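You operate a simulated robot arm through the tools that you are given. There is no shell and no other tool.

The job below is to be done with a simulated robot arm. You get a single attempt, and the scene is never put back.

TASK
Put things in order on the top of the low table. At the end: the brown cardboard tube from the top of the low table stands where the black weight stood; the black weight from the top of the low table stands where the brown wooden brush stood; the brown block from the top of the low table is in the blue bin; the brown wooden brush from the top of the low table stands on top of the brown carton (marked "TIES"); whatever was shut is shut again. Leave all else as you found it, and nothing knocked over.
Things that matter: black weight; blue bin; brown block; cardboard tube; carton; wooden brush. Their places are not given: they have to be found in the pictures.

Only the result counts: the job must be done as asked and must still hold three seconds after the hand-in. Knocking over, shifting, dropping, spilling or breaking anything else fails it.

THE ROBOT
A 7-joint arm with a two-finger parallel gripper, fixed in place. Base frame: the origin is at the foot of the arm, x ahead of it, y to its left, z up; the work surface is at about z = 0.66. Lengths are in m, angles in degrees, forces in N, time in s.
With the tool pointing down near the work surface it reaches from about 0.24 to 0.68 m from the base axis. Its first joint turns from -66.0 to 66.0 degrees. Payload 1.57 kg.
Tool frame: the origin (TCP) lies between the finger pads and is the grasp point; the fingertips stand 0.03 m ahead of it; z points along the fingers, y is the line along which they close. The gripper opens to 0.11 m. The fingers are 0.024 m wide and 0.012 m thick; the gripper's body (0.048 by 0.112 m) begins 0.078 m behind the TCP.
Orientation is that of the tool frame in the base frame, as [roll, pitch, yaw] about the fixed x, y, z axes, in that order (R = Rz(yaw) Ry(pitch) Rx(roll)). With the fingers straight down and closing along the base's y, the tool's x points along the base's -x, its y along +y and its z along -z.

THE INTERFACE
- The arm moves only by the tool move_arm. Its argument "series" is a list that holds one entry, the list of rows, each a list of 7 numbers: the shift along the base's x, y, z in m, then the turn, a rotation vector about the base's x, y, z in degrees, then the opening, from 0 (shut) to 1 (fully open). In form: [[[x, y, z, wx, wy, wz, grip], ...]]. A call has 1 to 20 rows; each row shifts and turns the commanded pose from where the row before left it. Each row takes 0.2 s and may step no farther than 0.05 m and 8.6 degrees from the row before; otherwise, or with a gripper value out of range, the whole call is refused. A pose out of reach is approached as far as the arm can. The call stops where the force on the tool passes 40 N (or 10 N more than at its start, if that is more) or the arm is blocked; 0.2 s more then pass. The fingers move at their own pace (about 0.108 m/s each) and stop on an object; they squeeze with about 27 N. The grip force told is the motor's: it shows also when the fingers shut on nothing. Time passes only in rows, and 0.2 s behind the last, so rows that do not move let the fingers close. It gives the time, the measured TCP pose, the force on the tool (base axes), the opening and the grip force at its end, in the units of the frame above (readings bear some noise), with the torque about the TCP (base axes, N m) and any sound that the robot's microphone picked up, and new pictures: "pictures" is both (left out), scene, wrist or none.
- Cameras (640 x 400 px; columns grow to the right, rows downward): "scene" is fixed at [0.1529, -0.3945, 1.4044]; the picture's right is [0.75, -0.66, 0.00], its down [-0.37, -0.42, -0.82] and it looks along [0.55, 0.62, -0.57] (base axes); focal length 229 px, centre (320, 200). "wrist" rides on the gripper at [0.07, 0.016, -0.141] in the tool frame; the picture's right is [-0.23, 0.97, 0.00], its down [-0.85, -0.20, -0.48] and it looks along [-0.47, -0.11, 0.88] (tool axes); focal length 222 px, centre (320, 200).
- pixel_to_xyz(camera, pixels): for up to 12 pixels [column, row] of the newest picture of that camera ("zoom" is the newest enlarged one), the place [x, y, z] in the base frame of the surface seen there, good to about 0.002 m, but the place of the scene camera against the robot may be out by one fixed shift of up to 0.018 m in any direction. It takes no simulated time.
- enlarge(camera, box): a new picture of the part [left, top, right, bottom] of that camera's present view, enlarged. It takes no simulated time.
- sign_off(): hands the job in; it is judged then, once.

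Unless the task says otherwise, let go and move clear before handing in.

The tools are called by a JSON object that holds its "name" and its "arguments". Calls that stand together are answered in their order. move_arm: Moves the arm, as the interface text tells. Its arguments: {"type":"object","properties":{"series":{"type":"array","items":{"type":"array","items":{"type":"array","items":{"type":"number"}}}},"pictures":{"type":"string","enum":["both","scene","wrist","none"]}},"required":["series"]} The other tools are called the same way: pixel_to_xyz (camera, pixels) gives the place of the surface under pixels of a picture; enlarge (camera, box) takes an enlarged picture of a part of a camera's view; sign_off () hands the job in.

At the start:

```text
time: 0.0
tcp_pos: [0.4305, 0.1998, 1.1977]
tcp_rot: [180.0, 0.1, 180.0]
contact_force: [0.2, -0.2, 0.4]
wrist_torque: [-0.01, -0.03, 0.01]
finger_gap: 0.1099
finger_force: 0.0
```

scene: 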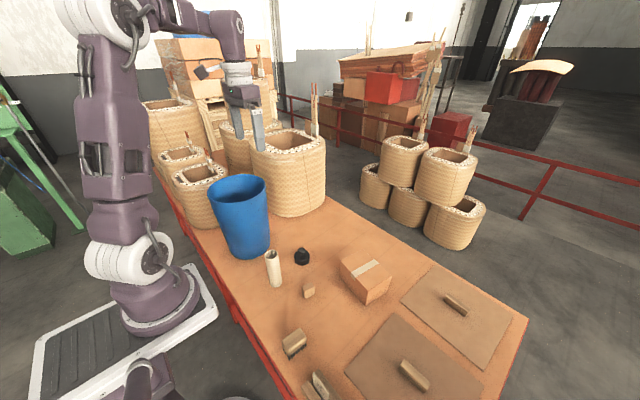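
wrist: 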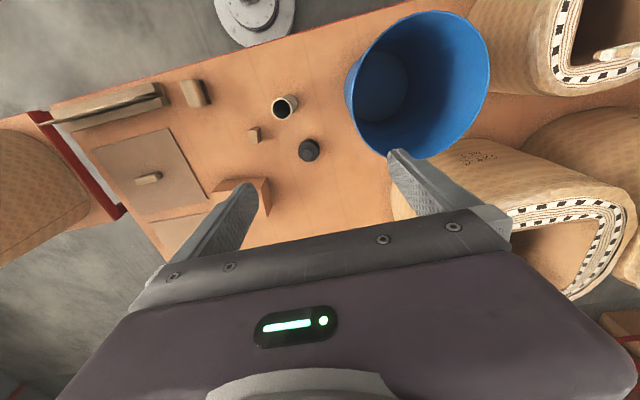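

The scene picture shows the blue bin near (240,215), tube at (273,268), black weight at (302,256), a small block at (309,291), carton at (366,278), and something brown at (294,342). I'll enlarge these to identify them.

{"name": "enlarge", "arguments": {"camera": "scene", "box": [200, 220, 420, 360]}}

{"name": "enlarge", "arguments": {"camera": "wrist", "box": [40, 60, 360, 260]}}

{"name": "enlarge", "arguments": {"camera": "scene", "box": [200, 300, 540, 400]}}

```text
2.86 times, centred on (310, 290) of scene
```

zoom: 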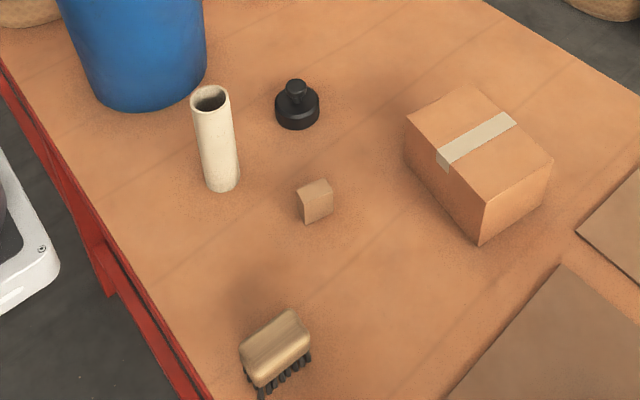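

```text
2.00 times, centred on (200, 160) of wrist
```

zoom: 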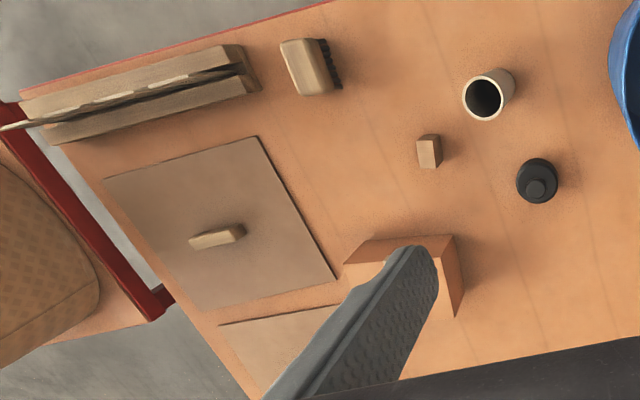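

```text
1.88 times, centred on (370, 350) of scene
```

zoom: 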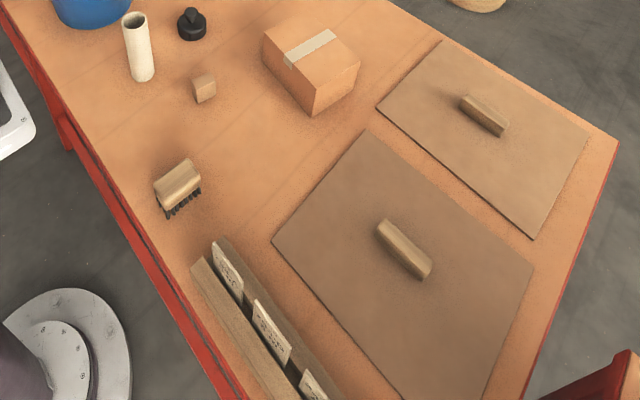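

The small block, black weight, tube, brush and one carton are all visible; two boards with handles (covers) and a rack with cards lie nearer the right end. I'll measure places from both cameras.

{"name": "pixel_to_xyz", "arguments": {"camera": "wrist", "pixels": [[308, 155], [254, 135], [281, 109], [190, 94], [200, 92], [248, 184], [264, 185], [385, 80], [340, 180], [280, 150], [292, 100], [148, 178]]}}

{"name": "pixel_to_xyz", "arguments": {"camera": "scene", "pixels": [[302, 250], [309, 285], [272, 253], [295, 336], [365, 272], [238, 190], [340, 260], [360, 250], [391, 276], [367, 303], [300, 310], [414, 375]]}}

{"name": "enlarge", "arguments": {"camera": "scene", "box": [320, 240, 420, 310]}}

{"name": "enlarge", "arguments": {"camera": "scene", "box": [270, 310, 370, 400]}}

```text
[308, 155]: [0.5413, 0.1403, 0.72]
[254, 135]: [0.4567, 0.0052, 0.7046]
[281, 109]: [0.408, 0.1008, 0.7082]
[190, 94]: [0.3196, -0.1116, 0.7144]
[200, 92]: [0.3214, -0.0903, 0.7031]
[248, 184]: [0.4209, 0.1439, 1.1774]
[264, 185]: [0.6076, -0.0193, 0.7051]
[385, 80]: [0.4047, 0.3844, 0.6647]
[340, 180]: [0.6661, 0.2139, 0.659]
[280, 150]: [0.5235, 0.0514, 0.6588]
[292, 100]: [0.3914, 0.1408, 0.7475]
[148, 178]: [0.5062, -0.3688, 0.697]
```

```text
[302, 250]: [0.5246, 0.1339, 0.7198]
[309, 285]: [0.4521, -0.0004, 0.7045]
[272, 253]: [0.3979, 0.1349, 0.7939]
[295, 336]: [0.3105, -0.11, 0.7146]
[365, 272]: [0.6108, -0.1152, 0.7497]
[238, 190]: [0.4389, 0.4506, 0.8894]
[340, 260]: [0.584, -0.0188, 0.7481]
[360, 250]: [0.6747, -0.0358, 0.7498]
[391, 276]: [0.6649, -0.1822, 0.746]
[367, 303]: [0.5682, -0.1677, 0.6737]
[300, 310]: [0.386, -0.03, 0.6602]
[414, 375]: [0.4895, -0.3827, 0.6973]
```

```text
5.71 times, centred on (370, 275) of scene
```

zoom: 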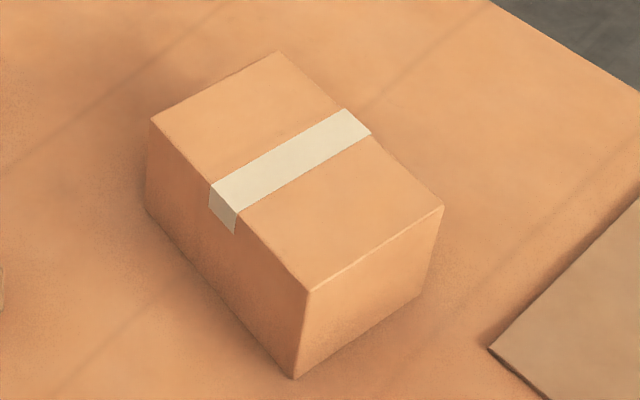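

```text
4.44 times, centred on (320, 355) of scene
```

zoom: 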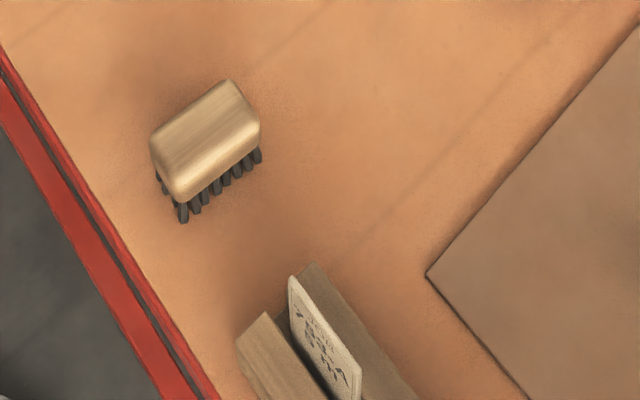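

The tops read: weight ≈(0.54,0.14,0.72), block ≈(0.457,0.005,0.705), tube ≈(0.40,0.12), brush ≈(0.32,-0.10,0.714), carton top ≈ z 0.75. I'll move to a viewing pose over the group for sharper wrist-camera measurements.

{"name": "move_arm", "arguments": {"series": [[[-0.0075, -0.033, -0.031, 0, 0, 0, 1], [-0.0075, -0.033, -0.031, 0, 0, 0, 1], [-0.0075, -0.033, -0.031, 0, 0, 0, 1], [-0.0075, -0.033, -0.031, 0, 0, 0, 1], [-0.0075, -0.033, -0.031, 0, 0, 0, 1], [-0.0075, -0.033, -0.031, 0, 0, 0, 1], [-0.0075, -0.033, -0.031, 0, 0, 0, 1], [0, 0, 0, 0, 0, 0, 1]]]}}

```text
time: 1.8
tcp_pos: [0.3784, -0.0298, 0.9797]
tcp_rot: [180.0, 0.0, 180.0]
contact_force: [-0.9, -0.1, -0.9]
wrist_torque: [-0.01, 0.02, -0.01]
finger_gap: 0.1099
finger_force: 0.1
```

scene: 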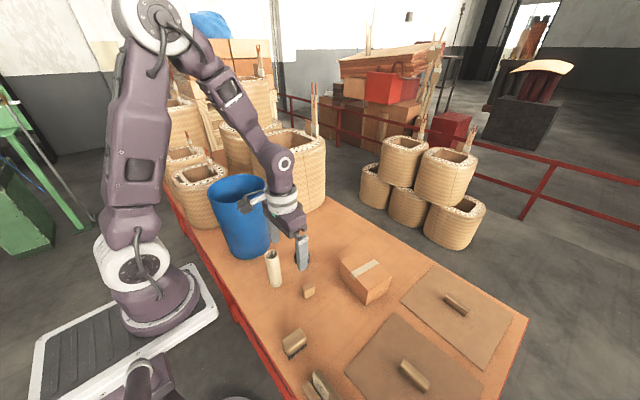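
wrist: 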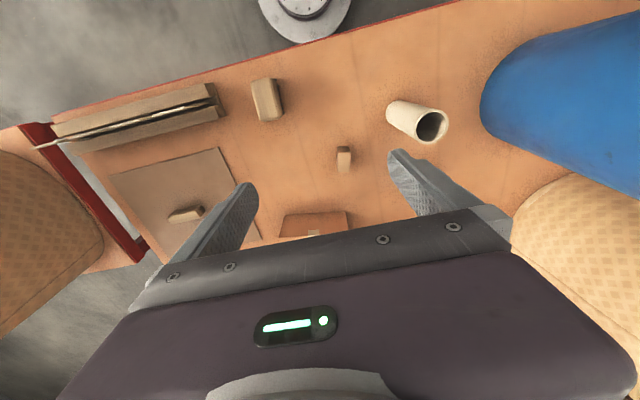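

The block sits at (344,158) and the brush at (267,98) in the wrist view, with the tube at (415,120). I'll enlarge for exact corners.

{"name": "enlarge", "arguments": {"camera": "wrist", "box": [240, 60, 460, 200]}}

```text
2.86 times, centred on (350, 130) of wrist
```

zoom: 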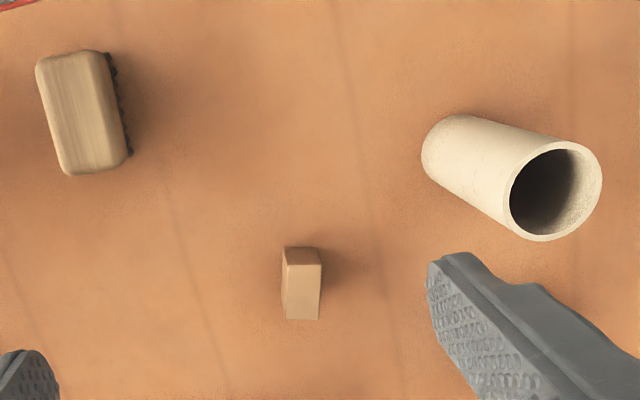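

{"name": "pixel_to_xyz", "arguments": {"camera": "zoom", "pixels": [[286, 250], [318, 250], [322, 263], [319, 318], [288, 318], [286, 266], [303, 290], [42, 65], [100, 55], [126, 155], [70, 172], [83, 112]]}}

{"name": "pixel_to_xyz", "arguments": {"camera": "zoom", "pixels": [[510, 195], [555, 145], [598, 180], [545, 237], [596, 205], [527, 158], [440, 185], [426, 148], [460, 117], [490, 170], [282, 295], [109, 110]]}}

```text
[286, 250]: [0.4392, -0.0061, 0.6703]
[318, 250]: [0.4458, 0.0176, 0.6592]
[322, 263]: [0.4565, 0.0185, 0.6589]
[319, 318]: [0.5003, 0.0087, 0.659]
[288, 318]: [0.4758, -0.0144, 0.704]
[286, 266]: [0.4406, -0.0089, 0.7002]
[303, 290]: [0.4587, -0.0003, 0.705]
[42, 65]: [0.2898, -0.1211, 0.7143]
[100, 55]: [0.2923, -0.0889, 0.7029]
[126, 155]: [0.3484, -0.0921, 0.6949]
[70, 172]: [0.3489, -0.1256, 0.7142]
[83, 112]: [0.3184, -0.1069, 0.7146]
```

```text
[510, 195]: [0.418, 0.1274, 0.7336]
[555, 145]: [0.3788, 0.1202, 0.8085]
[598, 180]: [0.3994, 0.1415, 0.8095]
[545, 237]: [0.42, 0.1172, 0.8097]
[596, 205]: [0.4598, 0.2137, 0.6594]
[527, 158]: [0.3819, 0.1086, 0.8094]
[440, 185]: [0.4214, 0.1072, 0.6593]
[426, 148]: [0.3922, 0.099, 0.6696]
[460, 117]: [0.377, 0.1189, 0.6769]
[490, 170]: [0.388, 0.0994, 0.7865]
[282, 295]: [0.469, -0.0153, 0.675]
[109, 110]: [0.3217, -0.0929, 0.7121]
```

The block top is centred near (0.459,0.000), 0.705 high, turned about -9°; the brush is centred near (0.320,-0.107), and the tube axis is near (0.399,0.120) with its top at 0.809. Next I'll view the weight and carton from farther out.

{"name": "move_arm", "arguments": {"series": [[[0.032, 0.01, 0.012, 0, 0, 0, 1], [0.032, 0.01, 0.012, 0, 0, 0, 1], [0.032, 0.01, 0.012, 0, 0, 0, 1], [0.032, 0.01, 0.012, 0, 0, 0, 1], [0.032, 0.01, 0.012, 0, 0, 0, 1], [0.032, 0.01, 0.012, 0, 0, 0, 1], [0, 0, 0, 0, 0, 0, 1]]]}}

```text
time: 3.4
tcp_pos: [0.5696, 0.0316, 1.052]
tcp_rot: [180.0, -0.1, 180.0]
contact_force: [0.8, 1.0, 0.1]
wrist_torque: [0.0, 0.04, -0.01]
finger_gap: 0.11
finger_force: 0.0
```

scene: 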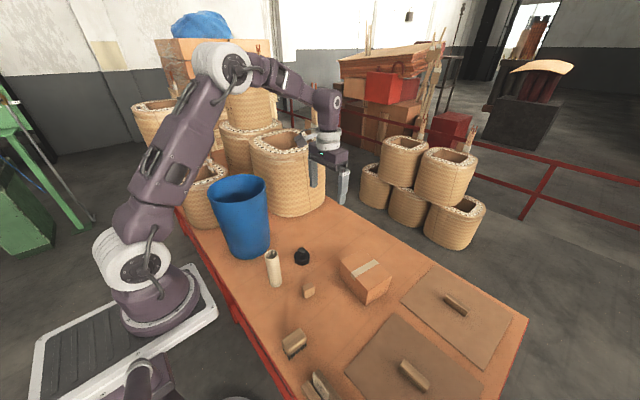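
wrist: 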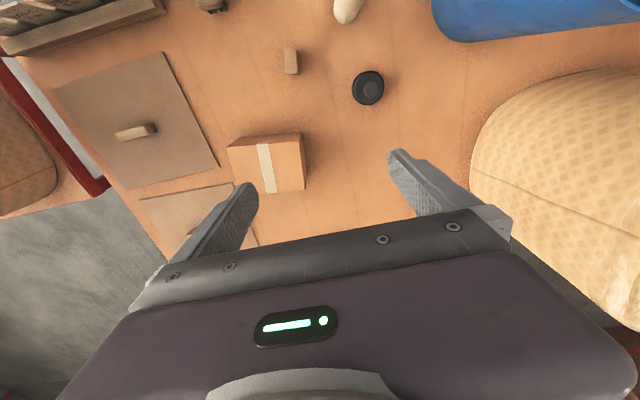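

The weight is at (368,88) and the carton at (267,162) in the wrist view. I'll enlarge them for corners.

{"name": "enlarge", "arguments": {"camera": "wrist", "box": [210, 30, 430, 200]}}

```text
2.35 times, centred on (320, 115) of wrist
```

zoom: 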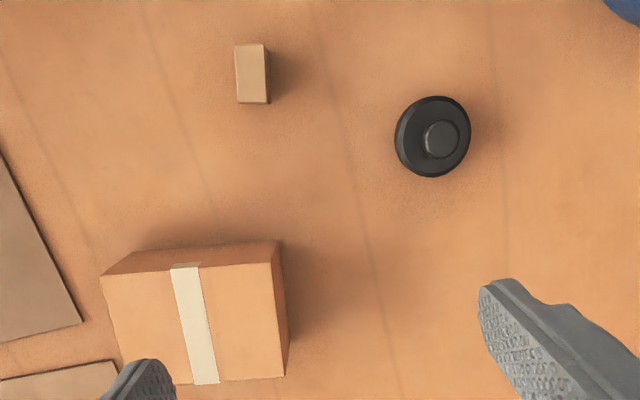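

{"name": "pixel_to_xyz", "arguments": {"camera": "zoom", "pixels": [[440, 138], [425, 138], [457, 138], [440, 122], [440, 155], [399, 135], [468, 135], [435, 99], [430, 174], [410, 150], [440, 105], [462, 130]]}}

{"name": "pixel_to_xyz", "arguments": {"camera": "zoom", "pixels": [[104, 278], [270, 265], [282, 374], [180, 380], [195, 320], [236, 48], [262, 47], [265, 100], [238, 101], [250, 75], [102, 275], [283, 376]]}}

```text
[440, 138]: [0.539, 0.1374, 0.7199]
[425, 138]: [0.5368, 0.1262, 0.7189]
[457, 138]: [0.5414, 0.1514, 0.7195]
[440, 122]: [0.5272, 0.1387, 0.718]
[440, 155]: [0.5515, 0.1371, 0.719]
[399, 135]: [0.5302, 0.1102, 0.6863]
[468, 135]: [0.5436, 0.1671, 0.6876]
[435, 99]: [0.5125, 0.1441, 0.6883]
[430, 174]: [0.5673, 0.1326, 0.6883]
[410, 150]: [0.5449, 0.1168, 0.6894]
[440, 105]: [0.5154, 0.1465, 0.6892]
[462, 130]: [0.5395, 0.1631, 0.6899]
```

```text
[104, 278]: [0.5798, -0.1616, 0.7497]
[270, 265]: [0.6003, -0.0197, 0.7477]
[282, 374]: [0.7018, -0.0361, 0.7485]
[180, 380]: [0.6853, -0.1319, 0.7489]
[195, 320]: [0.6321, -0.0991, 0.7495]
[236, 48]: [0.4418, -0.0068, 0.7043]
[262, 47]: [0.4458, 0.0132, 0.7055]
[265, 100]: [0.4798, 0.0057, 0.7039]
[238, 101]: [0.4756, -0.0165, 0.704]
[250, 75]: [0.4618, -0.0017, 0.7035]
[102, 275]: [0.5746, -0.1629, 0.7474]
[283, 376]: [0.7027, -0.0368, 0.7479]
```

Weight centre ≈(0.540,0.1385) with disk about 0.058 wide; carton top centre ≈(0.640,-0.099) at z 0.749, turned -9°; block top centre ≈(0.461,-0.001). I'll go above the block with a turn of -11°.

{"name": "move_arm", "arguments": {"series": [[[-0.01815, -0.00545, -0.042, 0, 0, -1.84, 0.7], [-0.01815, -0.00545, -0.042, 0, 0, -1.84, 0.7], [-0.01815, -0.00545, -0.042, 0, 0, -1.84, 0.7], [-0.01815, -0.00545, -0.042, 0, 0, -1.84, 0.7], [-0.01815, -0.00545, -0.042, 0, 0, -1.84, 0.7], [-0.01815, -0.00545, -0.042, 0, 0, -1.84, 0.7], [0, 0, 0, 0, 0, 0, 0.7]]]}}

```text
time: 5.0
tcp_pos: [0.4626, -0.0039, 0.7992]
tcp_rot: [-180.0, 0.1, 168.9]
contact_force: [-0.4, -0.3, 0.7]
wrist_torque: [0.01, -0.04, -0.03]
finger_gap: 0.077
finger_force: 0.0
```

scene: 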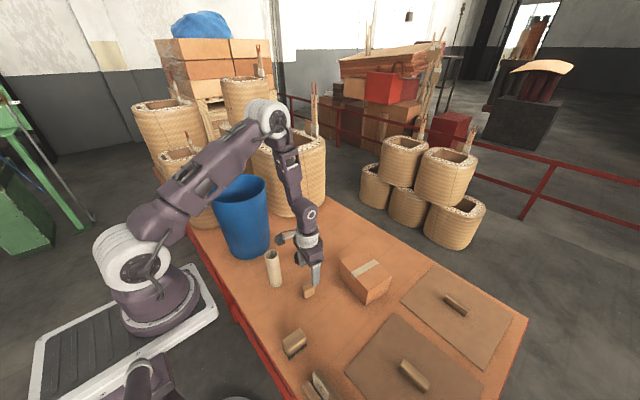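
wrist: 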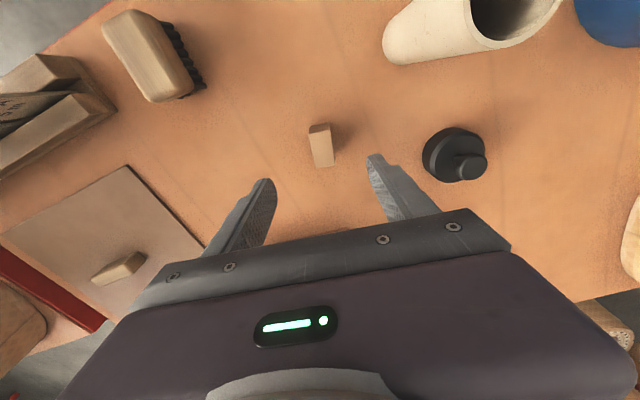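

The TCP reads (0.463,-0.004) above the block, now seen at (321,145). I'll refine its place with a close view.

{"name": "enlarge", "arguments": {"camera": "wrist", "box": [280, 100, 376, 160]}}

{"name": "pixel_to_xyz", "arguments": {"camera": "wrist", "pixels": [[310, 134], [331, 131], [334, 164], [316, 166], [320, 150], [315, 150], [328, 150], [310, 127], [330, 124], [105, 25], [135, 12], [155, 100]]}}

```text
6.67 times, centred on (328, 130) of wrist
```

zoom: 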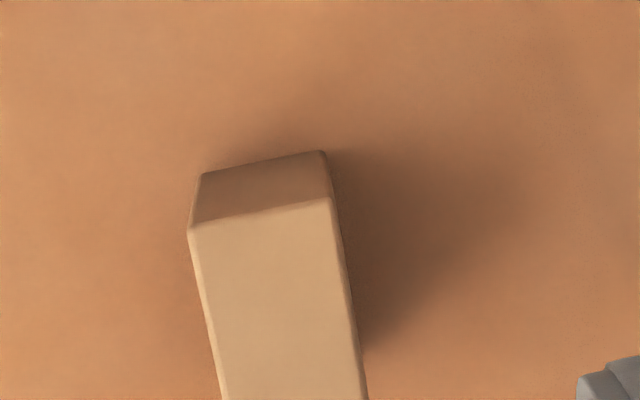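

```text
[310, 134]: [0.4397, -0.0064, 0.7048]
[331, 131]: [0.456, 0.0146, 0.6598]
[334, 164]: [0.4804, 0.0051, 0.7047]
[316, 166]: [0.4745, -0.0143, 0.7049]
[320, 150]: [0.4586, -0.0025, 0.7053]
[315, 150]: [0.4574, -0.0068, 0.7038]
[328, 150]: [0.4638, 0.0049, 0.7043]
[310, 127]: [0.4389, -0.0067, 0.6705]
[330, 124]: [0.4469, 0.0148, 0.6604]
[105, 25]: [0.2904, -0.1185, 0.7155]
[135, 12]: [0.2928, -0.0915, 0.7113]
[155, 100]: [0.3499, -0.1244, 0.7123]
```

The block centre is confirmed near (0.460,-0.001). I'll lower to z ≈0.696 and close.

{"name": "move_arm", "arguments": {"series": [[[-0.001, 0.001, -0.034, 0, 0, 0, 0.6], [0, 0, -0.034, 0, 0, 0, 0.6], [0, 0, -0.025, 0, 0, 0, 0.6], [0, 0, -0.01, 0, 0, 0, 0.6], [0, 0, 0, 0, 0, 0, 0.6], [0, 0, 0, 0, 0, 0, 0], [0, 0, 0, 0, 0, 0, 0], [0, 0, 0, 0, 0, 0, 0]]]}}

```text
time: 6.8
tcp_pos: [0.4619, -0.003, 0.6977]
tcp_rot: [-180.0, 0.1, 168.9]
contact_force: [-0.6, 0.5, 0.1]
wrist_torque: [0.01, 0.01, -0.02]
finger_gap: 0.0231
finger_force: 27.1
```

scene: 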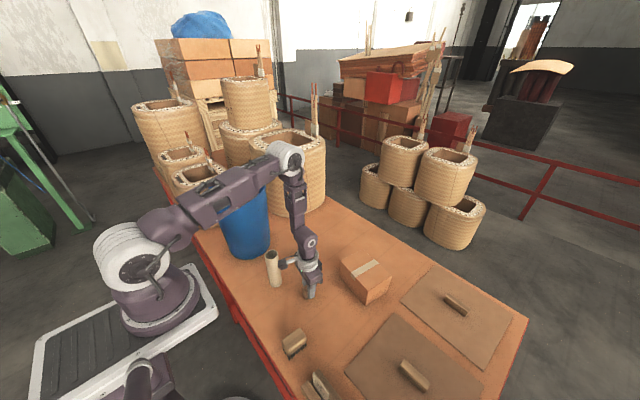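
wrist: 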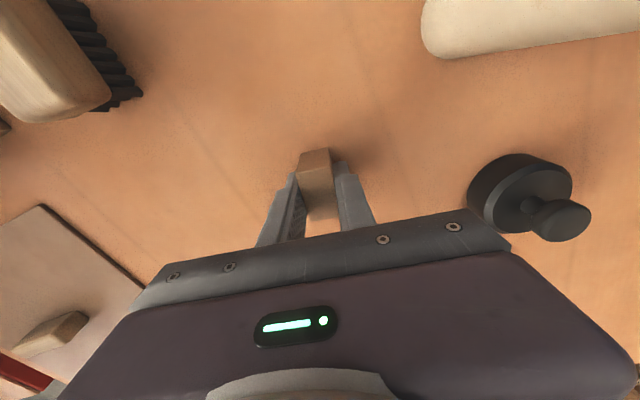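

The block is held (gap 0.023). I'll lift straight up and move toward the bin at a safe height for a look.

{"name": "move_arm", "arguments": {"series": [[[0, 0, 0.03, 0, 0, 0, 0], [0, 0, 0.045, 0, 0, 0, 0], [0, 0, 0.045, 0, 0, 0, 0], [0, 0, 0.045, 0, 0, 0, 0], [0, 0, 0.045, 0, 0, 0, 0], [0, 0, 0.045, 0, 0, 0, 0], [0, 0, 0.045, 0, 0, 0, 0], [0, 0, 0.045, 0, 0, 0, 0], [0, 0, 0.045, 0, 0, 0, 0], [0, 0.04, 0.01, 0, 0, 1.8, 0], [0, 0.045, 0, 0, 0, 1.8, 0], [0, 0.045, 0, 0, 0, 1.8, 0], [0, 0.045, 0, 0, 0, 1.8, 0], [0, 0.045, 0, 0, 0, 1.8, 0], [0, 0.03, 0, 0, 0, 2, 0], [0, 0, 0, 0, 0, 0, 0]]]}}

```text
time: 10.2
tcp_pos: [0.4622, 0.2481, 1.0988]
tcp_rot: [180.0, 0.0, -179.9]
contact_force: [0.7, -0.5, -0.2]
wrist_torque: [-0.04, 0.01, -0.01]
finger_gap: 0.0232
finger_force: 26.9
```

scene: 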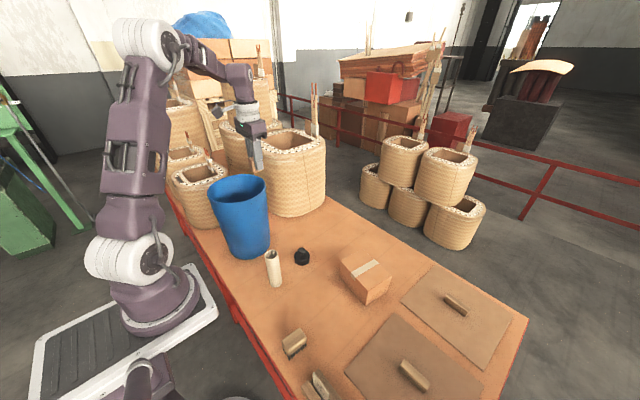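
wrist: 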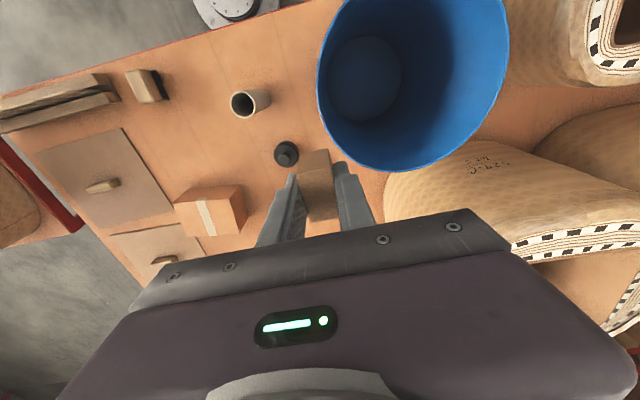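

The bin's rim spans columns 317–508 and rows 0–172 in the wrist view. I'll measure the rim and floor places.

{"name": "pixel_to_xyz", "arguments": {"camera": "wrist", "pixels": [[320, 85], [505, 60], [410, 168], [345, 140], [480, 130], [335, 30], [500, 15], [364, 80], [330, 80], [400, 75], [362, 40], [370, 115]]}}

{"name": "pixel_to_xyz", "arguments": {"camera": "wrist", "pixels": [[319, 80], [322, 100], [338, 135], [360, 157], [385, 169], [430, 166], [460, 150], [490, 115], [503, 85], [318, 70], [600, 120], [450, 200]]}}

```text
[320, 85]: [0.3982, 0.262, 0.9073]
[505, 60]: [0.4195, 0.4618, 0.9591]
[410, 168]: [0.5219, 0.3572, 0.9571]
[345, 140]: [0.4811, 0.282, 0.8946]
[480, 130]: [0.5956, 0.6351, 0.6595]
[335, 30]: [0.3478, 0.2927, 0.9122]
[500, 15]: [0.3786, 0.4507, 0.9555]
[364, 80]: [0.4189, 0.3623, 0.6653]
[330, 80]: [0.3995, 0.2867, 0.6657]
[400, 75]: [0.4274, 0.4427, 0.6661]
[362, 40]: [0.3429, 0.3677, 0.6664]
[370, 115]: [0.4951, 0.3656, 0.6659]
```

```text
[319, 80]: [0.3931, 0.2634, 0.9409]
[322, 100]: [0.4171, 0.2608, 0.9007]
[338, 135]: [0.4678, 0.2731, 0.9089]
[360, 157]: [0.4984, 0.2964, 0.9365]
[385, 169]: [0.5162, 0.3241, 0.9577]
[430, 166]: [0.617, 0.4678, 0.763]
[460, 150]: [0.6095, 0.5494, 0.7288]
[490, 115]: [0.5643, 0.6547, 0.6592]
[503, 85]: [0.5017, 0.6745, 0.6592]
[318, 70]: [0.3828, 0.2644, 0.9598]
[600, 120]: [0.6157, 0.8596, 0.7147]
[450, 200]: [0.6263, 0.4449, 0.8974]
```

The bin's rim is at z≈0.96, centred near (0.42,0.362) with radius ≈0.10; its floor is at 0.666. I'll go over the centre and lower the block inside before letting go.

{"name": "move_arm", "arguments": {"series": [[[-0.008, 0.038, 0, 0, 0, 0, 0], [-0.009, 0.038, 0, 0, 0, 0, 0], [-0.008, 0.038, 0, 0, 0, 0, 0], [0, 0, -0.04, 0, 0, 0, 0], [0, 0, -0.04, 0, 0, 0, 0], [0, 0, -0.02, 0, 0, 0, 0], [0, 0, 0, 0, 0, 0, 0]]]}}

```text
time: 11.8
tcp_pos: [0.4351, 0.3619, 0.9977]
tcp_rot: [180.0, 0.0, 179.9]
contact_force: [-0.4, 0.2, -0.2]
wrist_torque: [-0.01, 0.0, 0.04]
finger_gap: 0.0234
finger_force: 27.4
```

scene: 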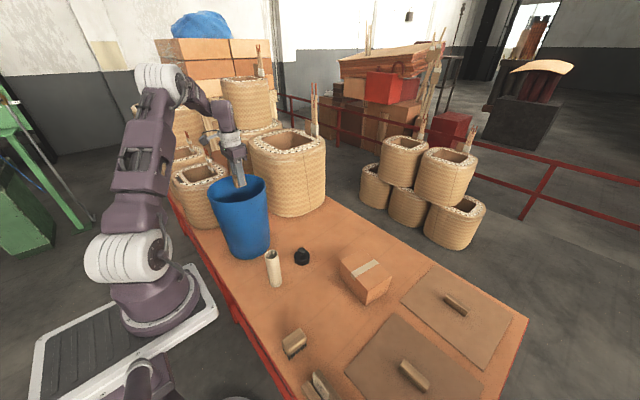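
wrist: 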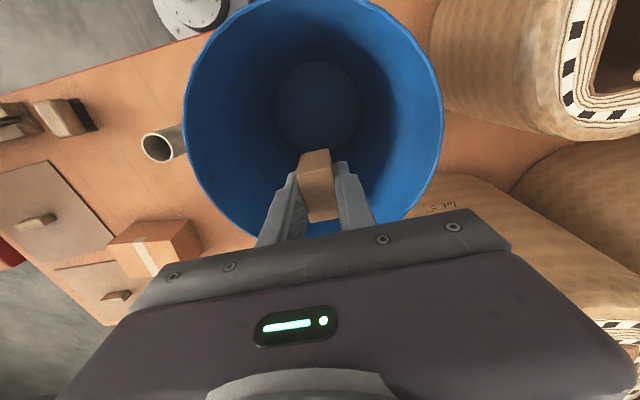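

The block hangs centred over the bin opening. I'll lower inside and release with a modest opening, then rise.

{"name": "move_arm", "arguments": {"series": [[[0, 0, -0.04, 0, 0, 0, 0], [0, 0, -0.04, 0, 0, 0, 0], [0, 0, -0.04, 0, 0, 0, 0], [0, 0, -0.04, 0, 0, 0, 0], [0, 0, -0.03, 0, 0, 0, 0], [0, 0, 0, 0, 0, 0, 0], [0, 0, 0, 0, 0, 0, 0.5], [0, 0, 0, 0, 0, 0, 0.5], [0, 0, 0, 0, 0, 0, 0.5]]]}}

```text
time: 13.8
tcp_pos: [0.4362, 0.3607, 0.8073]
tcp_rot: [-180.0, 0.1, 179.9]
contact_force: [-0.9, -0.1, -0.3]
wrist_torque: [-0.03, 0.0, -0.01]
finger_gap: 0.0549
finger_force: 0.0
```

scene: 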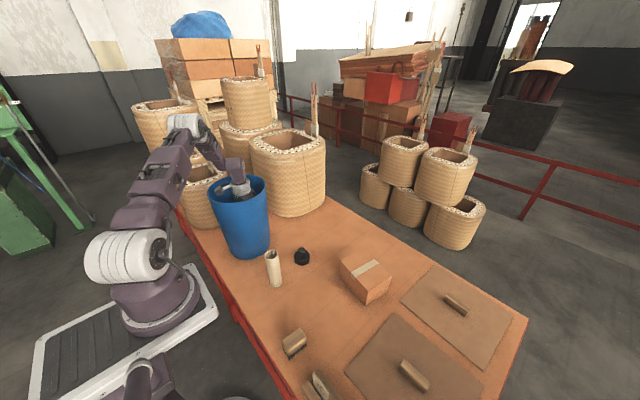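
wrist: 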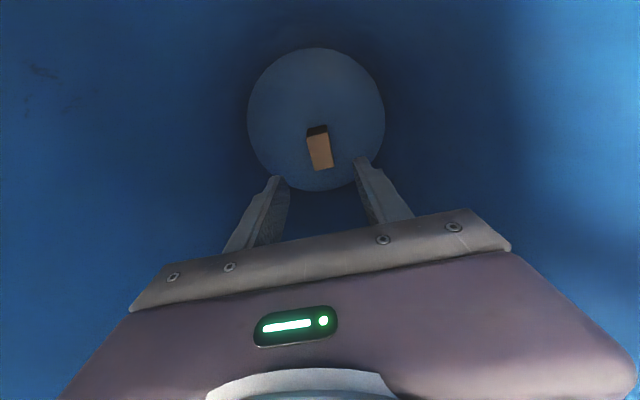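

The block stands on the bin floor at (320,148). I'll rise out of the bin and travel to a viewing pose near the brush.

{"name": "move_arm", "arguments": {"series": [[[0, 0, 0.04, 0, 0, 0, 0.5], [0, 0, 0.043, 0, 0, 0, 0.5], [0, 0, 0.043, 0, 0, 0, 0.5], [0, 0, 0.043, 0, 0, 0, 0.5], [0, 0, 0.043, 0, 0, 0, 0.5], [0, 0, 0.043, 0, 0, 0, 0.5], [0, 0, 0.043, 0, 0, 0, 0.5], [-0.003, -0.042, -0.02, 0, 0, 0, 0.5], [-0.003, -0.042, -0.02, 0, 0, 0, 0.5], [-0.003, -0.042, -0.02, 0, 0, 0, 0.5], [-0.003, -0.042, -0.02, 0, 0, 0, 0.5], [-0.003, -0.042, -0.02, 0, 0, 0, 0.5], [-0.003, -0.042, -0.02, 0, 0, 0, 0.6], [-0.003, -0.042, -0.02, 0, 0, 0, 0.6], [-0.003, -0.042, -0.02, 0, 0, 0, 0.6], [-0.003, -0.042, -0.02, 0, 0, 0, 0.6], [-0.003, -0.042, -0.02, 0, 0, 0, 0.6], [-0.003, -0.042, -0.02, 0, 0, 0, 0.6], [0, 0, 0, 0, 0, 0, 0.6]]]}}

```text
time: 17.8
tcp_pos: [0.403, -0.102, 0.8847]
tcp_rot: [179.9, 0.1, -180.0]
contact_force: [-0.1, -0.2, -0.7]
wrist_torque: [-0.01, 0.0, 0.0]
finger_gap: 0.066
finger_force: 0.1
```

scene: 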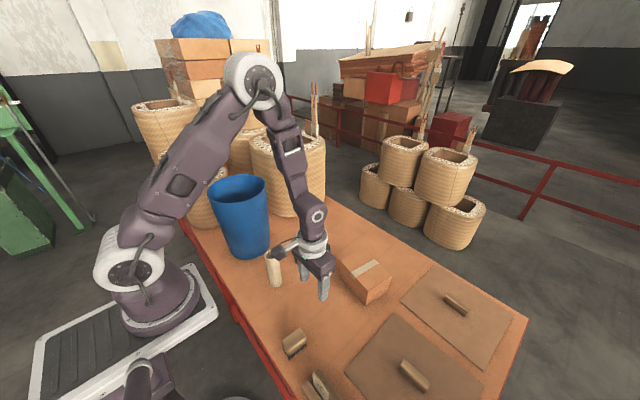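
wrist: 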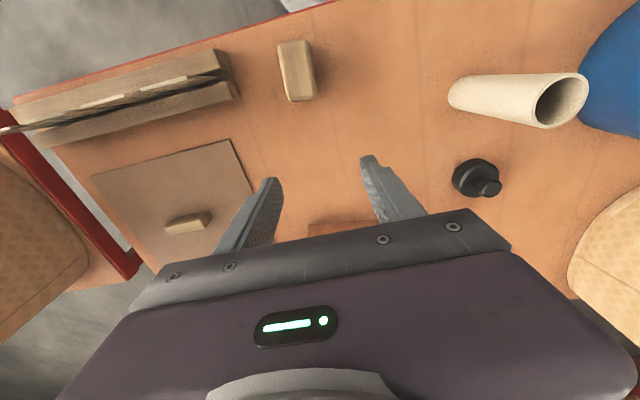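

The brush is at (296,70), almost straight below the camera. I'll enlarge for its outline and the rack's near end.

{"name": "enlarge", "arguments": {"camera": "wrist", "box": [216, 20, 376, 120]}}

```text
4.00 times, centred on (296, 70) of wrist
```

zoom: 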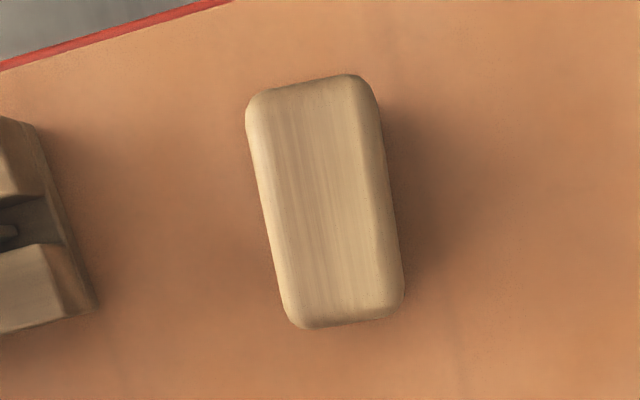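

{"name": "pixel_to_xyz", "arguments": {"camera": "zoom", "pixels": [[300, 88], [350, 325], [253, 160], [274, 250], [382, 150], [395, 245], [325, 205], [355, 82], [310, 322], [70, 250], [40, 140], [375, 205]]}}

{"name": "enlarge", "arguments": {"camera": "wrist", "box": [0, 40, 240, 190]}}

```text
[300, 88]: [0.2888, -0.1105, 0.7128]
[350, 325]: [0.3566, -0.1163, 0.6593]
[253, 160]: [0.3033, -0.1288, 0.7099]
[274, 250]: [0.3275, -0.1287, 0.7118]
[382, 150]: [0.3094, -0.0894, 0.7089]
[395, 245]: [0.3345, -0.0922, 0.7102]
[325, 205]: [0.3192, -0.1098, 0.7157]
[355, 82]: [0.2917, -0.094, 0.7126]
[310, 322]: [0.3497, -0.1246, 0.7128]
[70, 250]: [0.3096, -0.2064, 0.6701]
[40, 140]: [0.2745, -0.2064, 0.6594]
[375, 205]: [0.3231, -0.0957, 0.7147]
```

```text
2.67 times, centred on (120, 115) of wrist
```

zoom: 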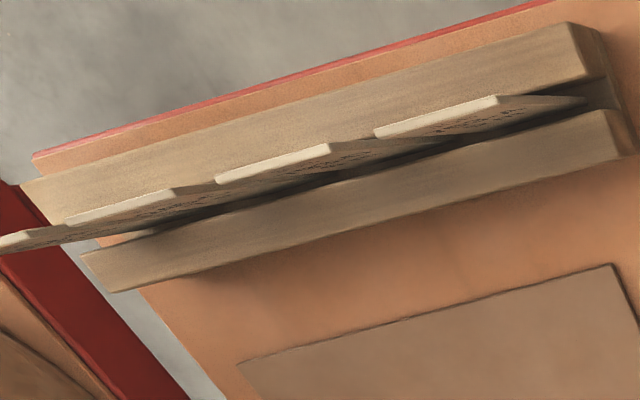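

The brush centre is near (0.3195,-0.109), yaw about -4.5°, and the rack's end is clear at y≈-0.206. I'll move over the brush and check before gripping.

{"name": "move_arm", "arguments": {"series": [[[-0.028, -0.0024, -0.03, 0, 0, -1.5, 0.65], [-0.028, -0.0023, -0.03, 0, 0, -1.5, 0.65], [-0.0275, -0.0023, -0.03, 0, 0, -1.5, 0.65], [0, 0, -0.01, 0, 0, 0, 0.65], [0, 0, 0, 0, 0, 0, 0.65]]]}}

```text
time: 19.0
tcp_pos: [0.3197, -0.1075, 0.785]
tcp_rot: [179.9, 0.0, 175.4]
contact_force: [0.2, -0.1, -0.9]
wrist_torque: [-0.01, 0.02, 0.0]
finger_gap: 0.0716
finger_force: 0.0
```

scene: 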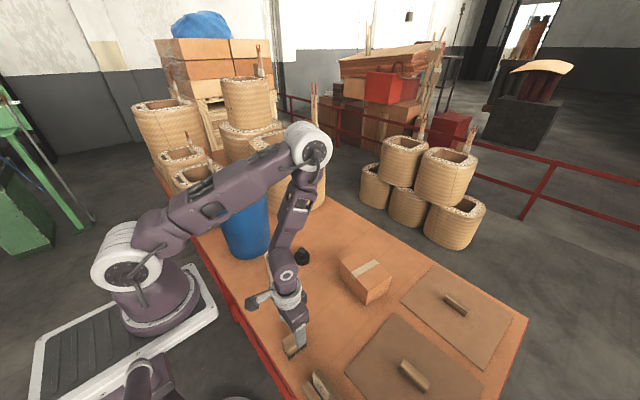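
wrist: 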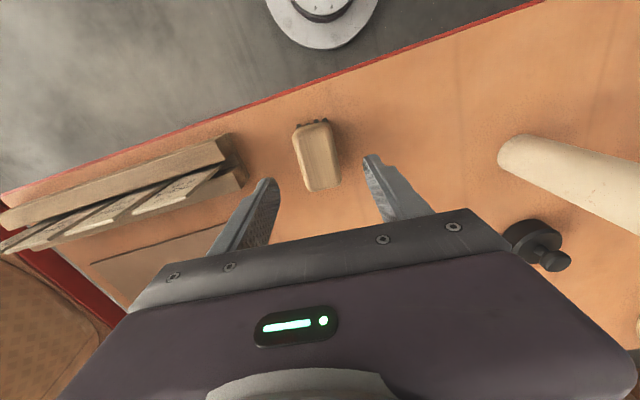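

The brush sits midway between the fingers (columns 270 and 368, brush ≈318). I'll lower to z 0.70 and close on it.

{"name": "move_arm", "arguments": {"series": [[[0, -0.001, -0.035, 0, 0, 0, 0.65], [0, 0, -0.03, 0, 0, 0, 0.65], [0, 0, -0.019, 0, 0, 0, 0.65], [0, 0, 0, 0, 0, 0, 0.65], [0, 0, 0, 0, 0, 0, 0.3], [0, 0, 0, 0, 0, 0, 0], [0, 0, 0, 0, 0, 0, 0], [0, 0, 0, 0, 0, 0, 0]]]}}

```text
time: 20.8
tcp_pos: [0.3195, -0.1074, 0.7018]
tcp_rot: [-180.0, 0.1, 175.4]
contact_force: [-0.3, -0.3, 0.2]
wrist_torque: [-0.02, 0.0, -0.01]
finger_gap: 0.0394
finger_force: 27.1
```

scene: 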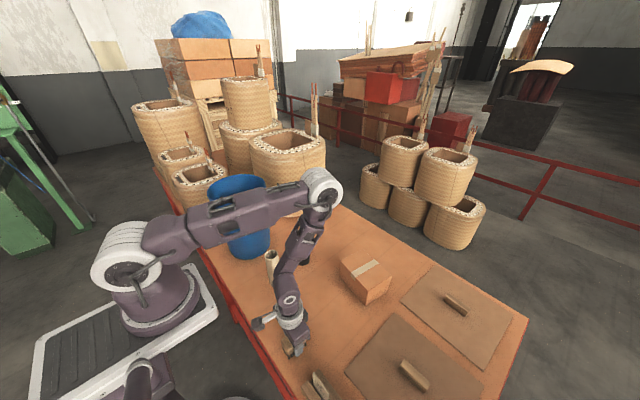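
wrist: 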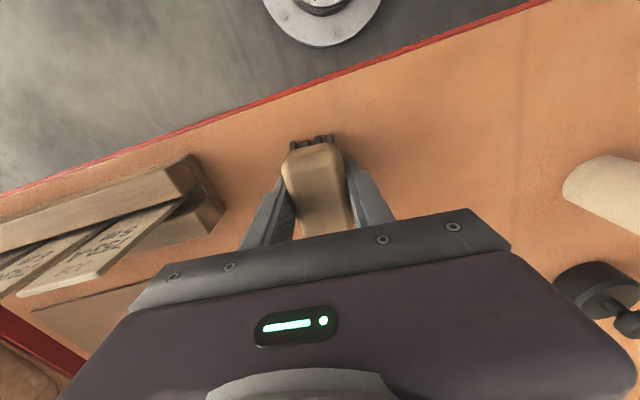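

The brush is held (gap 0.0394). Cards in the rack are readable from here, so I'll take a quick enlarged look before lifting.

{"name": "enlarge", "arguments": {"camera": "wrist", "box": [0, 190, 200, 310]}}

```text
3.20 times, centred on (100, 250) of wrist
```

zoom: 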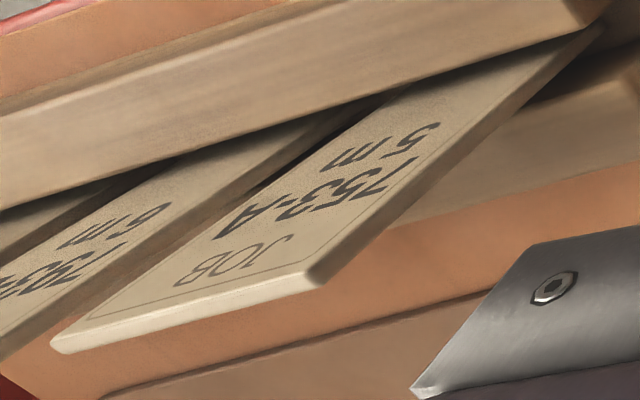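

The cards are just job labels and don't matter. I'll lift the brush and carry it over the carton's centre, turning to line up with the carton.

{"name": "move_arm", "arguments": {"series": [[[0, 0, 0.02, 0, 0, 0, 0], [0, 0, 0.045, 0, 0, 0, 0], [0, 0, 0.045, 0, 0, 0, 0], [0, 0, 0.045, 0, 0, 0, 0], [0, 0, 0.045, 0, 0, 0, 0], [0.045, 0.0012, 0, 0, 0, -0.7, 0], [0.045, 0.0012, 0, 0, 0, -0.7, 0], [0.045, 0.0012, 0, 0, 0, -0.7, 0], [0.045, 0.0012, 0, 0, 0, -0.7, 0], [0.045, 0.0012, 0, 0, 0, -0.7, 0], [0.045, 0.0012, 0, 0, 0, -0.7, 0], [0.045, 0.0012, 0, 0, 0, -0.7, 0], [0, 0, 0, 0, 0, 0, 0]]]}}

```text
time: 23.6
tcp_pos: [0.6327, -0.0998, 0.8996]
tcp_rot: [-180.0, -0.1, 170.5]
contact_force: [0.5, 0.0, -0.9]
wrist_torque: [-0.01, 0.02, 0.01]
finger_gap: 0.0394
finger_force: 27.5
```

scene: 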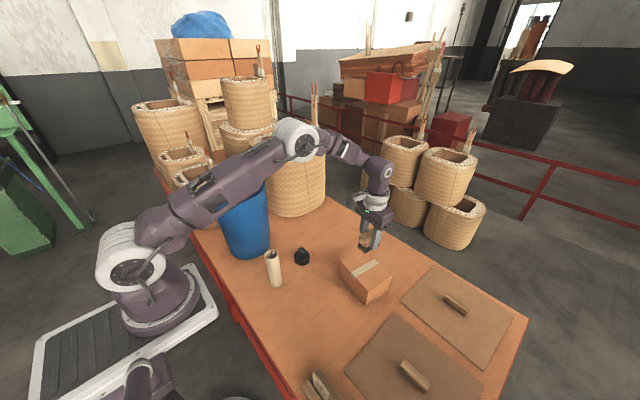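
wrist: 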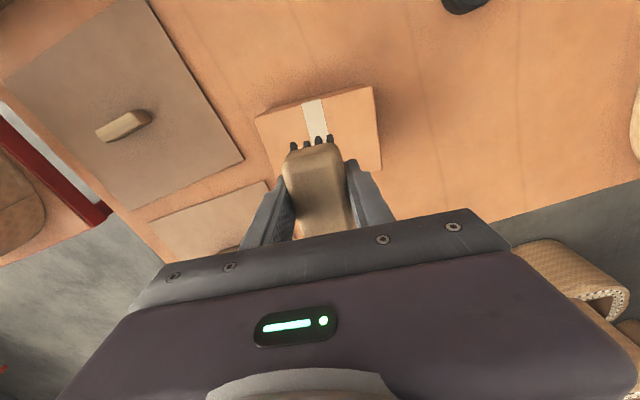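

The brush hangs over the carton (top edge visible at (315,95)–(375,165)), TCP at (0.633,-0.100,0.900). I'll lower to just above contact.

{"name": "move_arm", "arguments": {"series": [[[0.003, 0, -0.035, 0, 0, 0, 0], [0.003, 0, -0.035, 0, 0, 0, 0], [0, 0, -0.025, 0, 0, 0, 0], [0, 0, -0.006, 0, 0, 0, 0], [0, 0, -0.003, 0, 0, 0, 0], [0, 0, 0, 0, 0, 0, 0]]]}}

```text
time: 25.0
tcp_pos: [0.641, -0.1004, 0.7982]
tcp_rot: [180.0, 0.1, 170.4]
contact_force: [0.6, 0.4, -0.1]
wrist_torque: [0.01, 0.01, 0.01]
finger_gap: 0.0394
finger_force: 27.2
```

scene: 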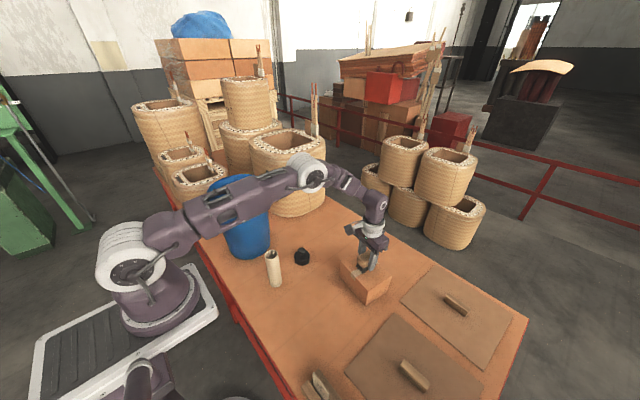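
wrist: 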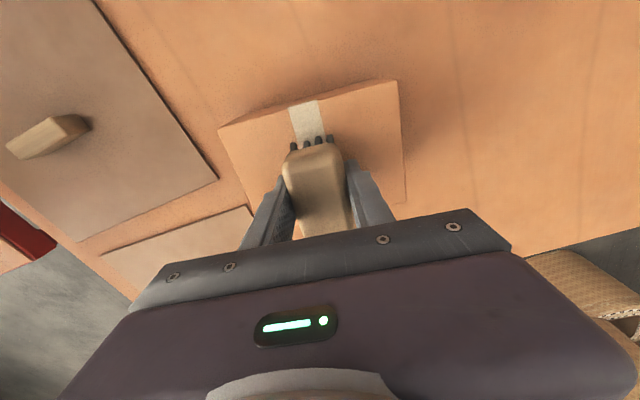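

The brush is just above the carton top with no contact yet. I'll creep down in small steps and watch the force.

{"name": "move_arm", "arguments": {"series": [[[0, 0, -0.002, 0, 0, 0, 0], [0, 0, -0.002, 0, 0, 0, 0], [0, 0, -0.0015, 0, 0, 0, 0], [0, 0, 0, 0, 0, 0, 0]]], "pictures": "wrist"}}

{"name": "enlarge", "arguments": {"camera": "scene", "box": [330, 220, 410, 310]}}

```text
time: 26.0
tcp_pos: [0.6401, -0.1016, 0.7909]
tcp_rot: [179.9, 0.0, 170.5]
contact_force: [0.0, -0.4, -1.2]
wrist_torque: [-0.01, -0.01, -0.03]
finger_gap: 0.0391
finger_force: 26.9
```

wrist: 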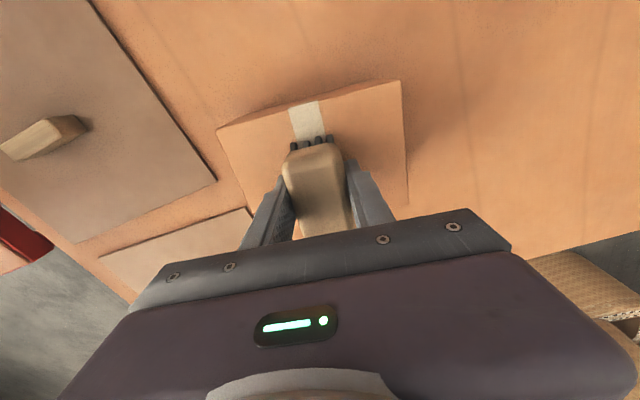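

```text
4.44 times, centred on (370, 265) of scene
```

zoom: 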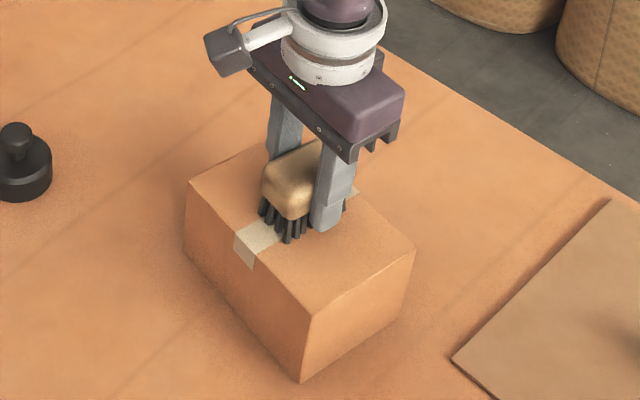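

The bristles look nearly touching, force still about -1 N. I'll creep a little lower.

{"name": "move_arm", "arguments": {"series": [[[0, 0, -0.001, 0, 0, 0, 0], [0, 0, -0.001, 0, 0, 0, 0], [0, 0, 0, 0, 0, 0, 0]]], "pictures": "none"}}

```text
time: 26.8
tcp_pos: [0.6413, -0.1003, 0.7905]
tcp_rot: [-180.0, 0.2, 170.5]
contact_force: [-4.4, 2.0, 18.8]
wrist_torque: [0.03, 0.23, -0.02]
finger_gap: 0.0398
finger_force: 27.3
```

Contact is now clear (18.8 N upward). I'll ease up slightly and open the fingers to release.

{"name": "move_arm", "arguments": {"series": [[[0, 0, 0.001, 0, 0, 0, 0], [0, 0, 0, 0, 0, 0, 0.45], [0, 0, 0, 0, 0, 0, 0.65], [0, 0, 0, 0, 0, 0, 0.65], [0, 0, 0, 0, 0, 0, 0.65]]]}}

{"name": "enlarge", "arguments": {"camera": "scene", "box": [330, 220, 410, 310]}}

```text
time: 28.0
tcp_pos: [0.6399, -0.1003, 0.7904]
tcp_rot: [-180.0, 0.0, 170.5]
contact_force: [0.4, 0.1, -0.3]
wrist_torque: [0.03, 0.02, 0.02]
finger_gap: 0.0712
finger_force: 0.0
```

scene: 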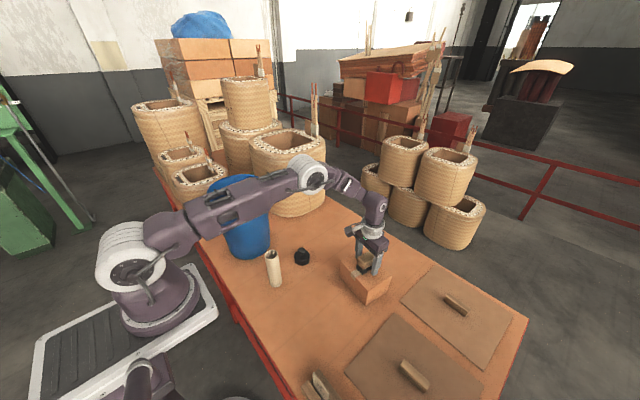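
wrist: 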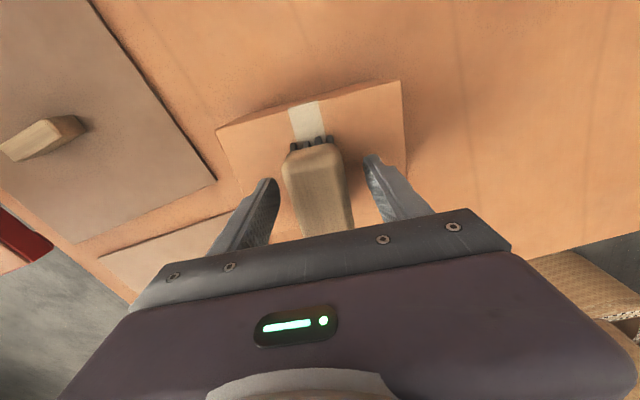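

```text
4.44 times, centred on (370, 265) of scene
```

zoom: 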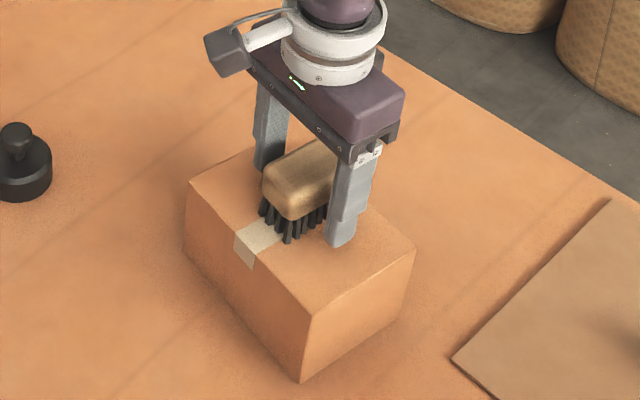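

The brush stands alone on the carton with fingers clear. I'll rise and go to above the weight.

{"name": "move_arm", "arguments": {"series": [[[0, 0, 0.03, 0, 0, 0, 0.65], [0, 0, 0.04, 0, 0, 0, 0.65], [0, 0, 0.04, 0, 0, 0, 0.65], [-0.0167, 0.0398, -0.005, 0, 0, 1.6, 0.85], [-0.0167, 0.0398, -0.005, 0, 0, 1.6, 0.85], [-0.0167, 0.0398, -0.005, 0, 0, 1.6, 0.85], [-0.0167, 0.0398, -0.01, 0, 0, 1.6, 0.85], [-0.0167, 0.0398, -0.01, 0, 0, 1.6, 0.85], [-0.0167, 0.0398, -0.015, 0, 0, 1.6, 0.85], [0, 0, 0, 0, 0, 0, 0.85]]]}}

{"name": "enlarge", "arguments": {"camera": "scene", "box": [330, 220, 410, 310]}}

```text
time: 30.2
tcp_pos: [0.5405, 0.1406, 0.8527]
tcp_rot: [-180.0, 0.0, -179.9]
contact_force: [0.2, 0.0, 0.3]
wrist_torque: [0.03, -0.03, -0.04]
finger_gap: 0.0935
finger_force: 0.0
```

scene: 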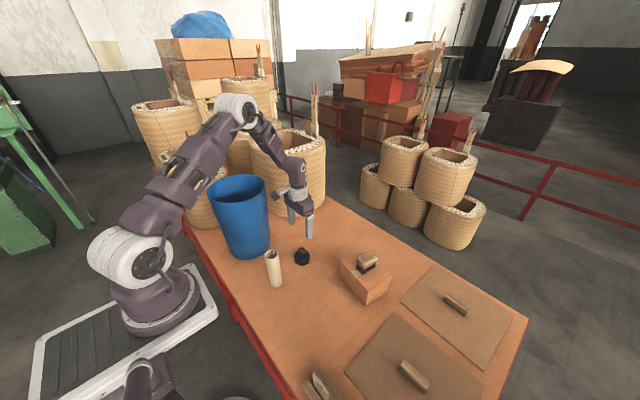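
wrist: 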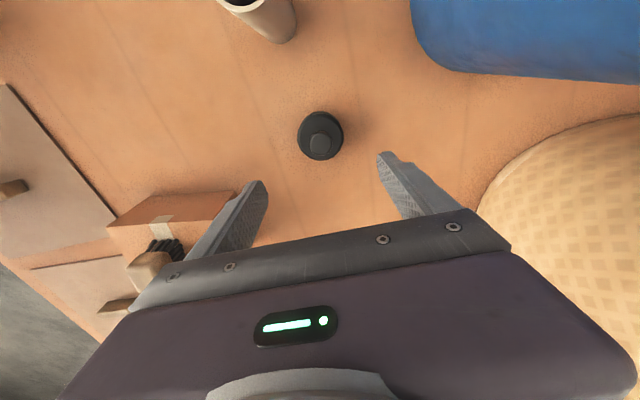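

```text
4.44 times, centred on (370, 265) of scene
```

zoom: 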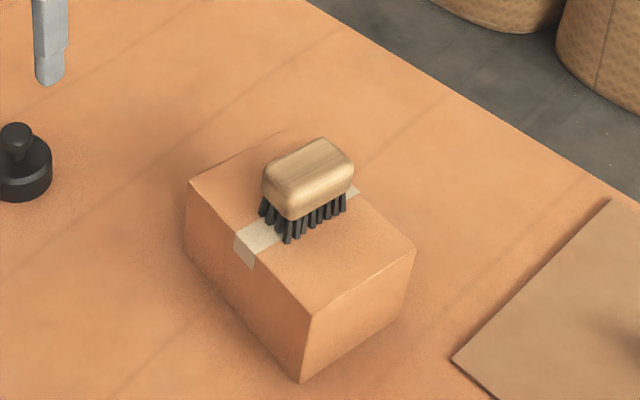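

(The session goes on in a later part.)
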